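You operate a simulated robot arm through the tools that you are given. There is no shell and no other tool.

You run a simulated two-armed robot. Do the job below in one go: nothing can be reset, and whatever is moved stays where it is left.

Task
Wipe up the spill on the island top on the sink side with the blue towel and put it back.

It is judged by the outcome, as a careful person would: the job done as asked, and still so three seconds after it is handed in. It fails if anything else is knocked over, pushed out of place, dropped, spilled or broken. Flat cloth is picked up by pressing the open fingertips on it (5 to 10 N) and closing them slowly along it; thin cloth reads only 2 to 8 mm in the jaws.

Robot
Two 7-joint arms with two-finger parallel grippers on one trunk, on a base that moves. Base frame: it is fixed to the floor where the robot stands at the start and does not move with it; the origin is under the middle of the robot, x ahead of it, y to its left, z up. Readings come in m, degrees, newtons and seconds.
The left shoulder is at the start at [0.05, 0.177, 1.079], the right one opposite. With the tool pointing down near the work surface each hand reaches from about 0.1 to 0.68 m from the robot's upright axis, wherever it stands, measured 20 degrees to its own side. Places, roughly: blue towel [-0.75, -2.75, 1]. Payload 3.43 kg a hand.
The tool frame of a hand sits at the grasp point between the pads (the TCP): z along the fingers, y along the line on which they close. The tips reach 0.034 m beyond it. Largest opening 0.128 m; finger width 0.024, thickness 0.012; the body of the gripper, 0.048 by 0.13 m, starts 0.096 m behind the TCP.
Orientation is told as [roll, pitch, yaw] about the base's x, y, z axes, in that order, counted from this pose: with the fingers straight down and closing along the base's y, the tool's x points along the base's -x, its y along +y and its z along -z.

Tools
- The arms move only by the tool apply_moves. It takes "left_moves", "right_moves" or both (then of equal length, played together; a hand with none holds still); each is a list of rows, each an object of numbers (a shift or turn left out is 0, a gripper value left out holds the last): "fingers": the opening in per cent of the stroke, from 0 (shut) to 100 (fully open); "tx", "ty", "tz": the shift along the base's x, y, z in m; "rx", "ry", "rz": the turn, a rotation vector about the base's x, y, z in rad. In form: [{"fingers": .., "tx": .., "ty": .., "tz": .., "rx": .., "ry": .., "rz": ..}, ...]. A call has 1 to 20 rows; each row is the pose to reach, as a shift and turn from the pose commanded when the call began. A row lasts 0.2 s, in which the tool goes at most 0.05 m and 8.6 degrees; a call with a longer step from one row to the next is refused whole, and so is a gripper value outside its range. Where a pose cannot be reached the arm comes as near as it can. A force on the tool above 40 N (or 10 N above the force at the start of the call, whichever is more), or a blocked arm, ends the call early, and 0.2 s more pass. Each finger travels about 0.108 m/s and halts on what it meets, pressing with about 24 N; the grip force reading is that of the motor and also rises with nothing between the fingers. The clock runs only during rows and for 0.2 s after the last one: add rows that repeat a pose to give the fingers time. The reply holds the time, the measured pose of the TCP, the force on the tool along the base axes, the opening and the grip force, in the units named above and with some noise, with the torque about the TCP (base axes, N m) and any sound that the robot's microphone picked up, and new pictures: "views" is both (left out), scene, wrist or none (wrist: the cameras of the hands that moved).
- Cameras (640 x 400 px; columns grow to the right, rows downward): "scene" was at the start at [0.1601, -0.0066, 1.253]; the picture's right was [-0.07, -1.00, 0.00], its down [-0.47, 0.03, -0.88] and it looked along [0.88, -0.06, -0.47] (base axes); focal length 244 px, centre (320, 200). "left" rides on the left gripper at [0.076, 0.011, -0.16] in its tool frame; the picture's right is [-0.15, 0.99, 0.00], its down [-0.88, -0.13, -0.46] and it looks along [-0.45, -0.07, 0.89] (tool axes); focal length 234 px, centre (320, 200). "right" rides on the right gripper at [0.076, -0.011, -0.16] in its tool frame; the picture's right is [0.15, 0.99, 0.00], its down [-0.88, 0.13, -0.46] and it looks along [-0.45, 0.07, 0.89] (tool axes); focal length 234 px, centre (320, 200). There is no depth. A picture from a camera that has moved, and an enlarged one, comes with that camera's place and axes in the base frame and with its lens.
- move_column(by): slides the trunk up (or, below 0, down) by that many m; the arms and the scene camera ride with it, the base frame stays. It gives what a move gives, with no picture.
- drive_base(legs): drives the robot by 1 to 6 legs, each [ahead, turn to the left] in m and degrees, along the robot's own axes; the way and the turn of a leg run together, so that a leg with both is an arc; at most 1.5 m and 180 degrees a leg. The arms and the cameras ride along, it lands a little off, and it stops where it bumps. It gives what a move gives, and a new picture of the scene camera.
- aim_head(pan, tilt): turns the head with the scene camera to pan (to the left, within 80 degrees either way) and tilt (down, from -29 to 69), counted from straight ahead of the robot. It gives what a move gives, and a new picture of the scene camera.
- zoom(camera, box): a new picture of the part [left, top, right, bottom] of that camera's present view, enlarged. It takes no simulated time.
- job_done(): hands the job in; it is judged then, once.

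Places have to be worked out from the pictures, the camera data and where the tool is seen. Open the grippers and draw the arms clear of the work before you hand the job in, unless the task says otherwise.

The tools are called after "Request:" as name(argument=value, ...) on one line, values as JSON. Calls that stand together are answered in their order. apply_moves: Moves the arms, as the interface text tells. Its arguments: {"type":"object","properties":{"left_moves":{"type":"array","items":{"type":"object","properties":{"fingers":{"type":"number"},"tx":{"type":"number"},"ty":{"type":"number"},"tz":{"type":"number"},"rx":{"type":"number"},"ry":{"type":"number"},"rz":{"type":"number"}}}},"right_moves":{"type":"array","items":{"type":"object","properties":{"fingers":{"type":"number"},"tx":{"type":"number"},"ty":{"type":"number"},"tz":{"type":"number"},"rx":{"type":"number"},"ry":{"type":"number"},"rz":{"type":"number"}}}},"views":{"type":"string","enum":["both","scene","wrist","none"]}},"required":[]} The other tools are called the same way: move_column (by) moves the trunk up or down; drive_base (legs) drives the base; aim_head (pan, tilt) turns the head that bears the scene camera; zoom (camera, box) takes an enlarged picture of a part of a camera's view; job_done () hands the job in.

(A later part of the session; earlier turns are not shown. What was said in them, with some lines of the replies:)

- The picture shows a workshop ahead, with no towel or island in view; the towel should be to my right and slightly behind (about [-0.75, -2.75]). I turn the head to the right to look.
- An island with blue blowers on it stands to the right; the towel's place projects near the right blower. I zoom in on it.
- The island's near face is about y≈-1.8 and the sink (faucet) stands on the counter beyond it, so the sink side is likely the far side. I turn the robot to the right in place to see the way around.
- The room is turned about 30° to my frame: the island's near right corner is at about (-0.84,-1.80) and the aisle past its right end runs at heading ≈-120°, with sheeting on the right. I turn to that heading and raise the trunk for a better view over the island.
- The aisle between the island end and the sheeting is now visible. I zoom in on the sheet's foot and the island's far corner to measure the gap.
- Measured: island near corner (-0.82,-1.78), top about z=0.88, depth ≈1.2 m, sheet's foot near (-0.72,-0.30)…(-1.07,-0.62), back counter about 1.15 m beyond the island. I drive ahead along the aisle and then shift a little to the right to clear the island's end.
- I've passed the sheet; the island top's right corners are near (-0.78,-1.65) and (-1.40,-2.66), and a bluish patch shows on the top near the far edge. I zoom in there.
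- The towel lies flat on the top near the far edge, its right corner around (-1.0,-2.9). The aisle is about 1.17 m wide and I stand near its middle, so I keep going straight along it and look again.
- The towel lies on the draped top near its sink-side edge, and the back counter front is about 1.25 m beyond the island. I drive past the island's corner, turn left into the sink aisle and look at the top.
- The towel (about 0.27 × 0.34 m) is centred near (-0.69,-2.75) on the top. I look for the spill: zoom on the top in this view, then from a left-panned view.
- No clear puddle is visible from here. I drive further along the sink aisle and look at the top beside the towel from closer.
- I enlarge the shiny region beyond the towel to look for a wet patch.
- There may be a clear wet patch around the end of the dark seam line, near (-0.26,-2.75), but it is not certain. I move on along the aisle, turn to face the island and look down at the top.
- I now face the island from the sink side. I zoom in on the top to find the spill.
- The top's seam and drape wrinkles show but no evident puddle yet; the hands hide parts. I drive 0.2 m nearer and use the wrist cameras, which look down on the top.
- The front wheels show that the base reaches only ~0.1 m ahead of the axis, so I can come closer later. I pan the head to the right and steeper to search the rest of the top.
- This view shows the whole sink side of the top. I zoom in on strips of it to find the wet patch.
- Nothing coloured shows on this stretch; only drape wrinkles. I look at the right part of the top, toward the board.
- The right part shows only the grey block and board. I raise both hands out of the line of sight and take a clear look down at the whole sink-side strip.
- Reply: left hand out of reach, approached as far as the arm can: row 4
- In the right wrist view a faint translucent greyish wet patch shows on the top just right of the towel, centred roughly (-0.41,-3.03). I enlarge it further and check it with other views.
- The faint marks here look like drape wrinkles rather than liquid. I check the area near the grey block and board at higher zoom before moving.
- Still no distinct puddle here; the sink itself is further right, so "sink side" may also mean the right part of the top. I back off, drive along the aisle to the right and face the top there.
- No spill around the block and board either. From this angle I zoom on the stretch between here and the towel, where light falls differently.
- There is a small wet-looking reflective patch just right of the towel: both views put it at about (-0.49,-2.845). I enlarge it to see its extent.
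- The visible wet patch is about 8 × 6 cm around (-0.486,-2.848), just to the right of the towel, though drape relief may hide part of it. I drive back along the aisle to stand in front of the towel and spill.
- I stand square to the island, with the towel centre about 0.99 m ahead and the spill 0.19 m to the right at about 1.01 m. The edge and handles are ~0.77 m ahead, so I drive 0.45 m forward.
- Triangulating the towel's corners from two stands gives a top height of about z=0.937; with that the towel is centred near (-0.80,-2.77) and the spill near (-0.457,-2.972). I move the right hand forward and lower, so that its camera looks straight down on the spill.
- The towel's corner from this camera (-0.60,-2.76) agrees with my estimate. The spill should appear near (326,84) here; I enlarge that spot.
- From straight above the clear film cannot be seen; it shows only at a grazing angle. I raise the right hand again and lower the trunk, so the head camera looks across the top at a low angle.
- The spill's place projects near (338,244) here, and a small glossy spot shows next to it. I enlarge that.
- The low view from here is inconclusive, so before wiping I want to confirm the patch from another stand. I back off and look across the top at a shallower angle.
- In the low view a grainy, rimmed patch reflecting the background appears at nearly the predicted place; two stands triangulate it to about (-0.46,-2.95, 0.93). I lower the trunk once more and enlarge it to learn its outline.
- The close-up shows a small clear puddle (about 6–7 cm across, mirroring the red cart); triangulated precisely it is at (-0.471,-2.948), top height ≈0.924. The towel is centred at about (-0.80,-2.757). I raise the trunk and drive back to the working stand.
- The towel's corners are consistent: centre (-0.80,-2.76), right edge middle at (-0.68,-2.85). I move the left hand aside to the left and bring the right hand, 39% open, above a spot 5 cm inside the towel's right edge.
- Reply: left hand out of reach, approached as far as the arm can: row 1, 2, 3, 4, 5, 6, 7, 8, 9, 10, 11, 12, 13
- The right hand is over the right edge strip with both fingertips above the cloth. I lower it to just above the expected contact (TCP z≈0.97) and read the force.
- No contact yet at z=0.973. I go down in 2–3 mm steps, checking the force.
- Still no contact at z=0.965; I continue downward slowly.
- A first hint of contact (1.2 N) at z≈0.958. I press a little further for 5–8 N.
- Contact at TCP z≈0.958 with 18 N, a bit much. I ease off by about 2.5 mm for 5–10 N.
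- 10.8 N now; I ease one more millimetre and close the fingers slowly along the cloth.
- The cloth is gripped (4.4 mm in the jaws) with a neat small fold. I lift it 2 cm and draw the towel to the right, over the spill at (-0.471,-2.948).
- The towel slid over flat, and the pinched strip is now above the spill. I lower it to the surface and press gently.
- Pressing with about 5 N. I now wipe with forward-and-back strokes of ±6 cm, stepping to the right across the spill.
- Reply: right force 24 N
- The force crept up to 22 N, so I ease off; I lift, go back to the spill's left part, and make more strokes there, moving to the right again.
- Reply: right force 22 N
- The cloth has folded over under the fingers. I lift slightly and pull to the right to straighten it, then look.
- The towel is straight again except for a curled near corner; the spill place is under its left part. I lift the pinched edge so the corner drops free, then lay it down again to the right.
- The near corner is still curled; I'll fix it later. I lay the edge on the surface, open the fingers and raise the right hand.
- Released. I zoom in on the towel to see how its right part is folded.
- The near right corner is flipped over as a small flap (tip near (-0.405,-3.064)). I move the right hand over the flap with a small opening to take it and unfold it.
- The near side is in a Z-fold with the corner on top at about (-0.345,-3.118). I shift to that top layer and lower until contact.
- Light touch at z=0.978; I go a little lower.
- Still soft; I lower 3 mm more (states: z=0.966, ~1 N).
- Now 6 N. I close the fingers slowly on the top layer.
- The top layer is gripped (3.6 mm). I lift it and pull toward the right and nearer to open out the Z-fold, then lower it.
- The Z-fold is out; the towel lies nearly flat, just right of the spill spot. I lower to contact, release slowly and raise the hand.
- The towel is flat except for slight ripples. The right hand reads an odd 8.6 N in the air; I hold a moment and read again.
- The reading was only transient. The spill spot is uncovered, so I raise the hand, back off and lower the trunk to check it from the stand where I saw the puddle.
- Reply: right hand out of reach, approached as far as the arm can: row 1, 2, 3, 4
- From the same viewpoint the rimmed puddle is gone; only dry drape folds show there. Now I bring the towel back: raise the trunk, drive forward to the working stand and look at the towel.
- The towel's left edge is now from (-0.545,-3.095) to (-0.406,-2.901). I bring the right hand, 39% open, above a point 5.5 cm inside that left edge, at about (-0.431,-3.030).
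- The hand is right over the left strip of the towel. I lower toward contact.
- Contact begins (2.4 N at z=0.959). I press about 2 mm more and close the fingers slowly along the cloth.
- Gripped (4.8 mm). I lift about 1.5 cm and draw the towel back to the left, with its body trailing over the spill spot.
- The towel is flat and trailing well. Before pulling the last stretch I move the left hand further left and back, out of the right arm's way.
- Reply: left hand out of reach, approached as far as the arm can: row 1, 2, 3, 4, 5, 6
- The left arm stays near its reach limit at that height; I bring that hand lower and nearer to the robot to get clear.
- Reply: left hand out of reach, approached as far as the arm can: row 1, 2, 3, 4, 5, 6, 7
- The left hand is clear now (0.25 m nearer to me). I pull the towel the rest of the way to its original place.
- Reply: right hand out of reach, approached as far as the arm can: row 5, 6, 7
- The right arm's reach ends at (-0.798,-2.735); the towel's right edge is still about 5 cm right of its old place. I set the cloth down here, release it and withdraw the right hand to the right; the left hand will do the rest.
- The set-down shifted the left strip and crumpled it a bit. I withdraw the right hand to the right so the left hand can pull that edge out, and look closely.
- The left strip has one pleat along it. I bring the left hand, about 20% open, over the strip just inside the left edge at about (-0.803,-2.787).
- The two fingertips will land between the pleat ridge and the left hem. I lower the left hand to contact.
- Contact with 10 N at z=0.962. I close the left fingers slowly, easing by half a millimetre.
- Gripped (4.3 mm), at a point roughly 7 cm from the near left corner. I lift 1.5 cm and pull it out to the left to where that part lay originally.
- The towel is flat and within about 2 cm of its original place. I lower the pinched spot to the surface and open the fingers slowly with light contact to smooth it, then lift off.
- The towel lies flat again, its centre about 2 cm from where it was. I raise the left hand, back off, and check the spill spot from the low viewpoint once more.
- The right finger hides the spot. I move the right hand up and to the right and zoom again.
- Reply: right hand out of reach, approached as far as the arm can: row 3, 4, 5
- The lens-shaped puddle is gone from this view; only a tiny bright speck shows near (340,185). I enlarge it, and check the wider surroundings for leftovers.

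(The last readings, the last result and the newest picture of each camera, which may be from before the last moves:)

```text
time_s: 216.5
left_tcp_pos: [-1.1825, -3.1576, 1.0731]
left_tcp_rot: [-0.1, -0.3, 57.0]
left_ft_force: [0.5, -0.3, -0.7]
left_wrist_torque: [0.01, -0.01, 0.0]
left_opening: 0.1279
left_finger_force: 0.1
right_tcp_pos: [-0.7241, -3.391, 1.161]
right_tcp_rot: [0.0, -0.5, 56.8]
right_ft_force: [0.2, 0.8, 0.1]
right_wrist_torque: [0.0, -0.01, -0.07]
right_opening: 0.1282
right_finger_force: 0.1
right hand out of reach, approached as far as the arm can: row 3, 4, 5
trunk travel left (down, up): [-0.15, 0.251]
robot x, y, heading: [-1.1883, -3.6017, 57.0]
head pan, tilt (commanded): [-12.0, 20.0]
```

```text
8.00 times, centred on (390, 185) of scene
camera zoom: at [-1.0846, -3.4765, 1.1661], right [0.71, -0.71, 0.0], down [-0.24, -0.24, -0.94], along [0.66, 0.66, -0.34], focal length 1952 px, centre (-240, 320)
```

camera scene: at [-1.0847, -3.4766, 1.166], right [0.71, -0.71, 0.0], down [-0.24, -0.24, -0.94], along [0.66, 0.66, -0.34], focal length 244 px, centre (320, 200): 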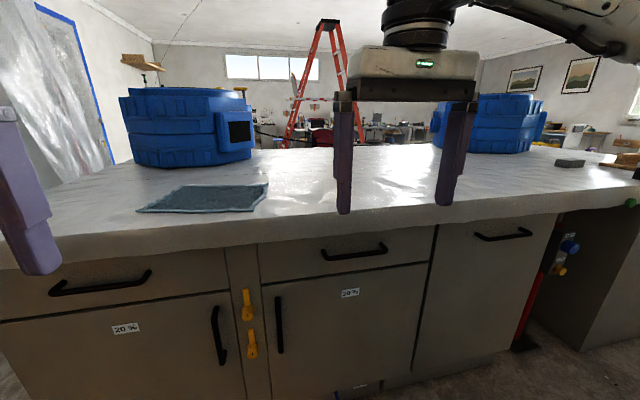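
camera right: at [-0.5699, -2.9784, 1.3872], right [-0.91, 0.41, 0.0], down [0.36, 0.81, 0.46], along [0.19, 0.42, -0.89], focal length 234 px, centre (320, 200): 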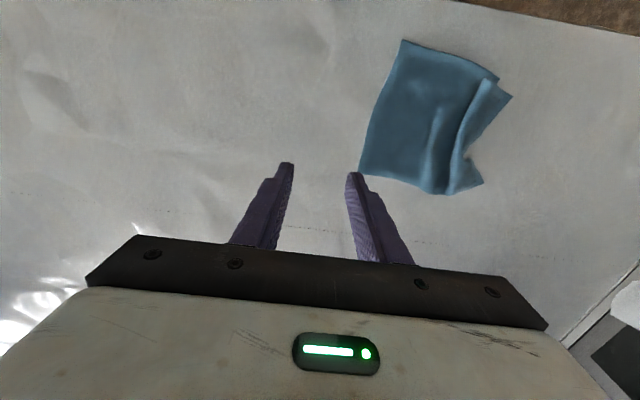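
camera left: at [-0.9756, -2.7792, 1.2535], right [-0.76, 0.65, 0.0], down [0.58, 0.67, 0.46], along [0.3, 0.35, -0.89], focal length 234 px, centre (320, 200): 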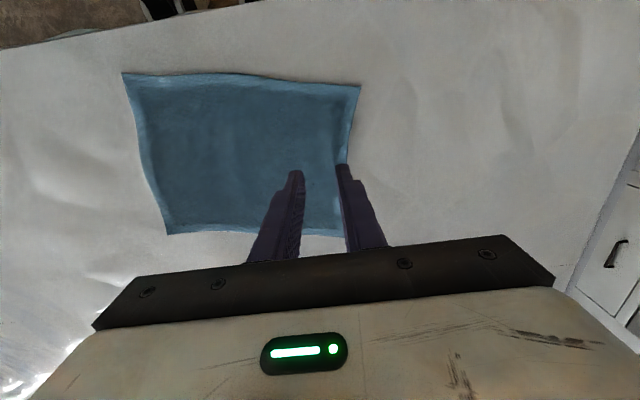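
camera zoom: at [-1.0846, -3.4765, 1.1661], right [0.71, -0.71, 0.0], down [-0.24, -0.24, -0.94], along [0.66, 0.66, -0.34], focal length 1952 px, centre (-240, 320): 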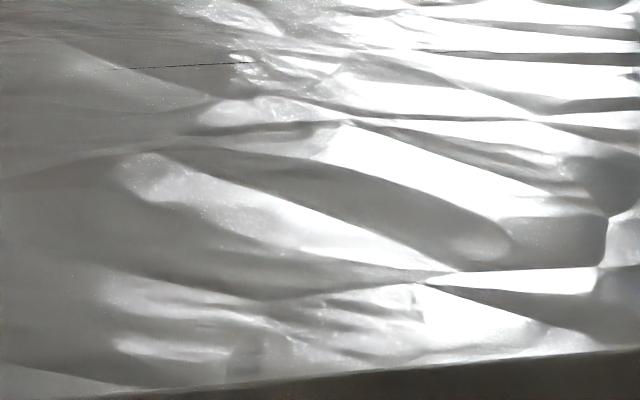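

No trace of the puddle is left from here. For a double check I go to the other stand on the right, where it was first seen clearly.

Request:
move_column(by=0.25)

Request:
drive_base(legs=[[0, -90], [1.12, 0], [0, 90]])

Request:
aim_head(pan=35, tilt=30)

Request:
zoom(camera="scene", box=[180, 100, 380, 225])

Request:
zoom(camera="scene", box=[230, 145, 310, 195])

```text
time_s: 219.1
left_tcp_pos: [-1.1823, -3.1579, 1.3227]
left_tcp_rot: [-0.1, -0.2, 56.9]
left_ft_force: [0.7, -0.8, 0.1]
left_wrist_torque: [-0.04, -0.01, 0.03]
left_opening: 0.1281
left_finger_force: 0.1
right_tcp_pos: [-0.7241, -3.3917, 1.4117]
right_tcp_rot: [0.0, -0.4, 56.8]
right_ft_force: [0.7, -0.6, -0.8]
right_wrist_torque: [0.03, -0.02, 0.01]
right_opening: 0.128
right_finger_force: 0.1
trunk travel left (down, up): [-0.4, 0.001]
robot x, y, heading: [-1.1872, -3.5996, 56.9]
head pan, tilt (commanded): [-12.0, 20.0]
```

```text
time_s: 232.4
left_tcp_pos: [-0.2539, -3.742, 1.3226]
left_tcp_rot: [0.0, -0.3, 59.0]
left_ft_force: [0.5, 0.6, 0.0]
left_wrist_torque: [0.04, 0.01, -0.03]
left_opening: 0.1284
left_finger_force: 0.0
right_tcp_pos: [0.2109, -3.9582, 1.4112]
right_tcp_rot: [0.0, -0.5, 58.9]
right_ft_force: [-0.1, 0.8, -0.1]
right_wrist_torque: [-0.01, 0.0, -0.01]
right_opening: 0.1281
right_finger_force: 0.0
trunk travel left (down, up): [-0.4, 0.001]
robot x, y, heading: [-0.2411, -4.1839, 59.1]
head pan, tilt (commanded): [-12.0, 20.0]
camera scene: at [-0.1444, -4.0564, 1.4161], right [0.73, -0.68, 0.0], down [-0.23, -0.25, -0.94], along [0.64, 0.69, -0.34], focal length 244 px, centre (320, 200)
```

scene: 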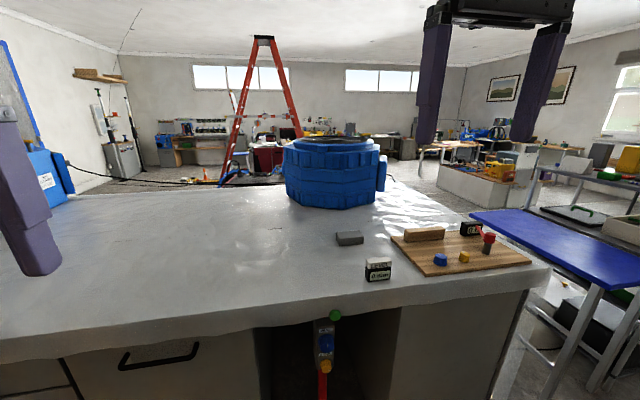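

```text
time_s: 233.6
left_tcp_pos: [-0.2544, -3.743, 1.3233]
left_tcp_rot: [0.1, -0.2, 59.0]
left_ft_force: [-0.2, -0.5, 0.1]
left_wrist_torque: [0.02, 0.0, 0.0]
left_opening: 0.1281
left_finger_force: 0.1
right_tcp_pos: [0.2137, -3.9566, 1.4113]
right_tcp_rot: [0.0, -0.5, 58.9]
right_ft_force: [-0.1, -1.5, 0.9]
right_wrist_torque: [0.04, -0.02, -0.02]
right_opening: 0.128
right_finger_force: 0.0
trunk travel left (down, up): [-0.4, 0.001]
robot x, y, heading: [-0.248, -4.1847, 59.2]
head pan, tilt (commanded): [35.0, 30.0]
camera scene: at [-0.214, -4.0345, 1.4], right [1.0, 0.07, 0.0], down [0.04, -0.5, -0.87], along [-0.06, 0.86, -0.5], focal length 244 px, centre (320, 200)
```

scene: 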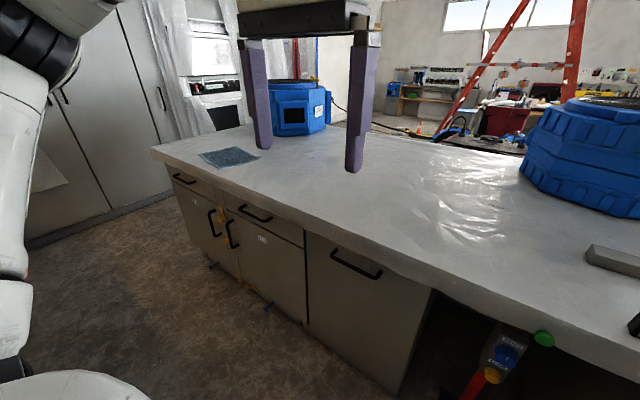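

```text
3.20 times, centred on (280, 162) of scene
camera zoom: at [-0.214, -4.0345, 1.4], right [1.0, 0.07, 0.0], down [0.04, -0.5, -0.87], along [-0.06, 0.86, -0.5], focal length 781 px, centre (448, 320)
```

zoom: 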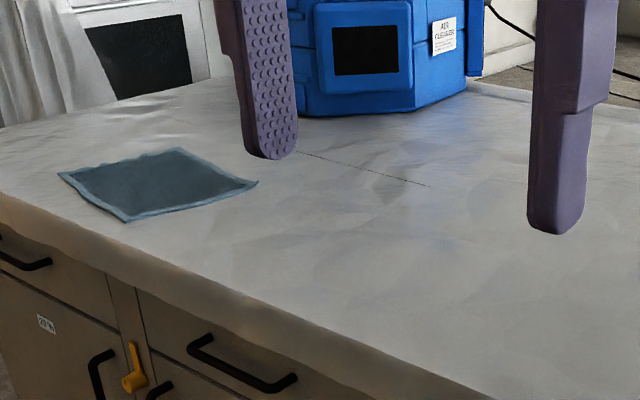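

```text
8.00 times, centred on (270, 170) of scene
camera zoom: at [-0.214, -4.0345, 1.4], right [1.0, 0.07, 0.0], down [0.04, -0.5, -0.87], along [-0.06, 0.86, -0.5], focal length 1952 px, centre (720, 440)
```

zoom: 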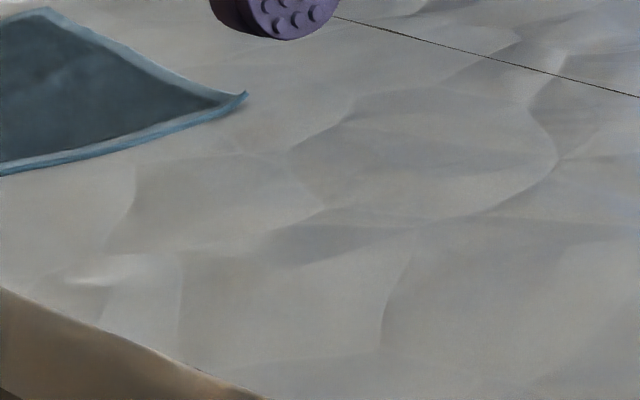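

From this stand too the wet patch has vanished; the towel lies flat in its place, nothing else has moved, and both grippers are open and clear of the island. I hand the job in.

Request:
job_done()

```text
The job is handed in.
```

The spill on the sink side of the island is wiped up, and the blue towel is back in its place. I have handed the job in.

- **Spill:** it was a small clear puddle, about 6–7 cm across, roughly 40 cm from the towel's centre. After wiping I checked the spot from both viewpoints where I had seen it, and no trace of it was left.
- **Towel:** it lies flat, with its centre about 2 cm to the left of where it started. The left hem is slightly wavy.
- **Everything else:** I saw nothing else on the island moved or knocked over. Both grippers are open, and the arms are clear of the island.
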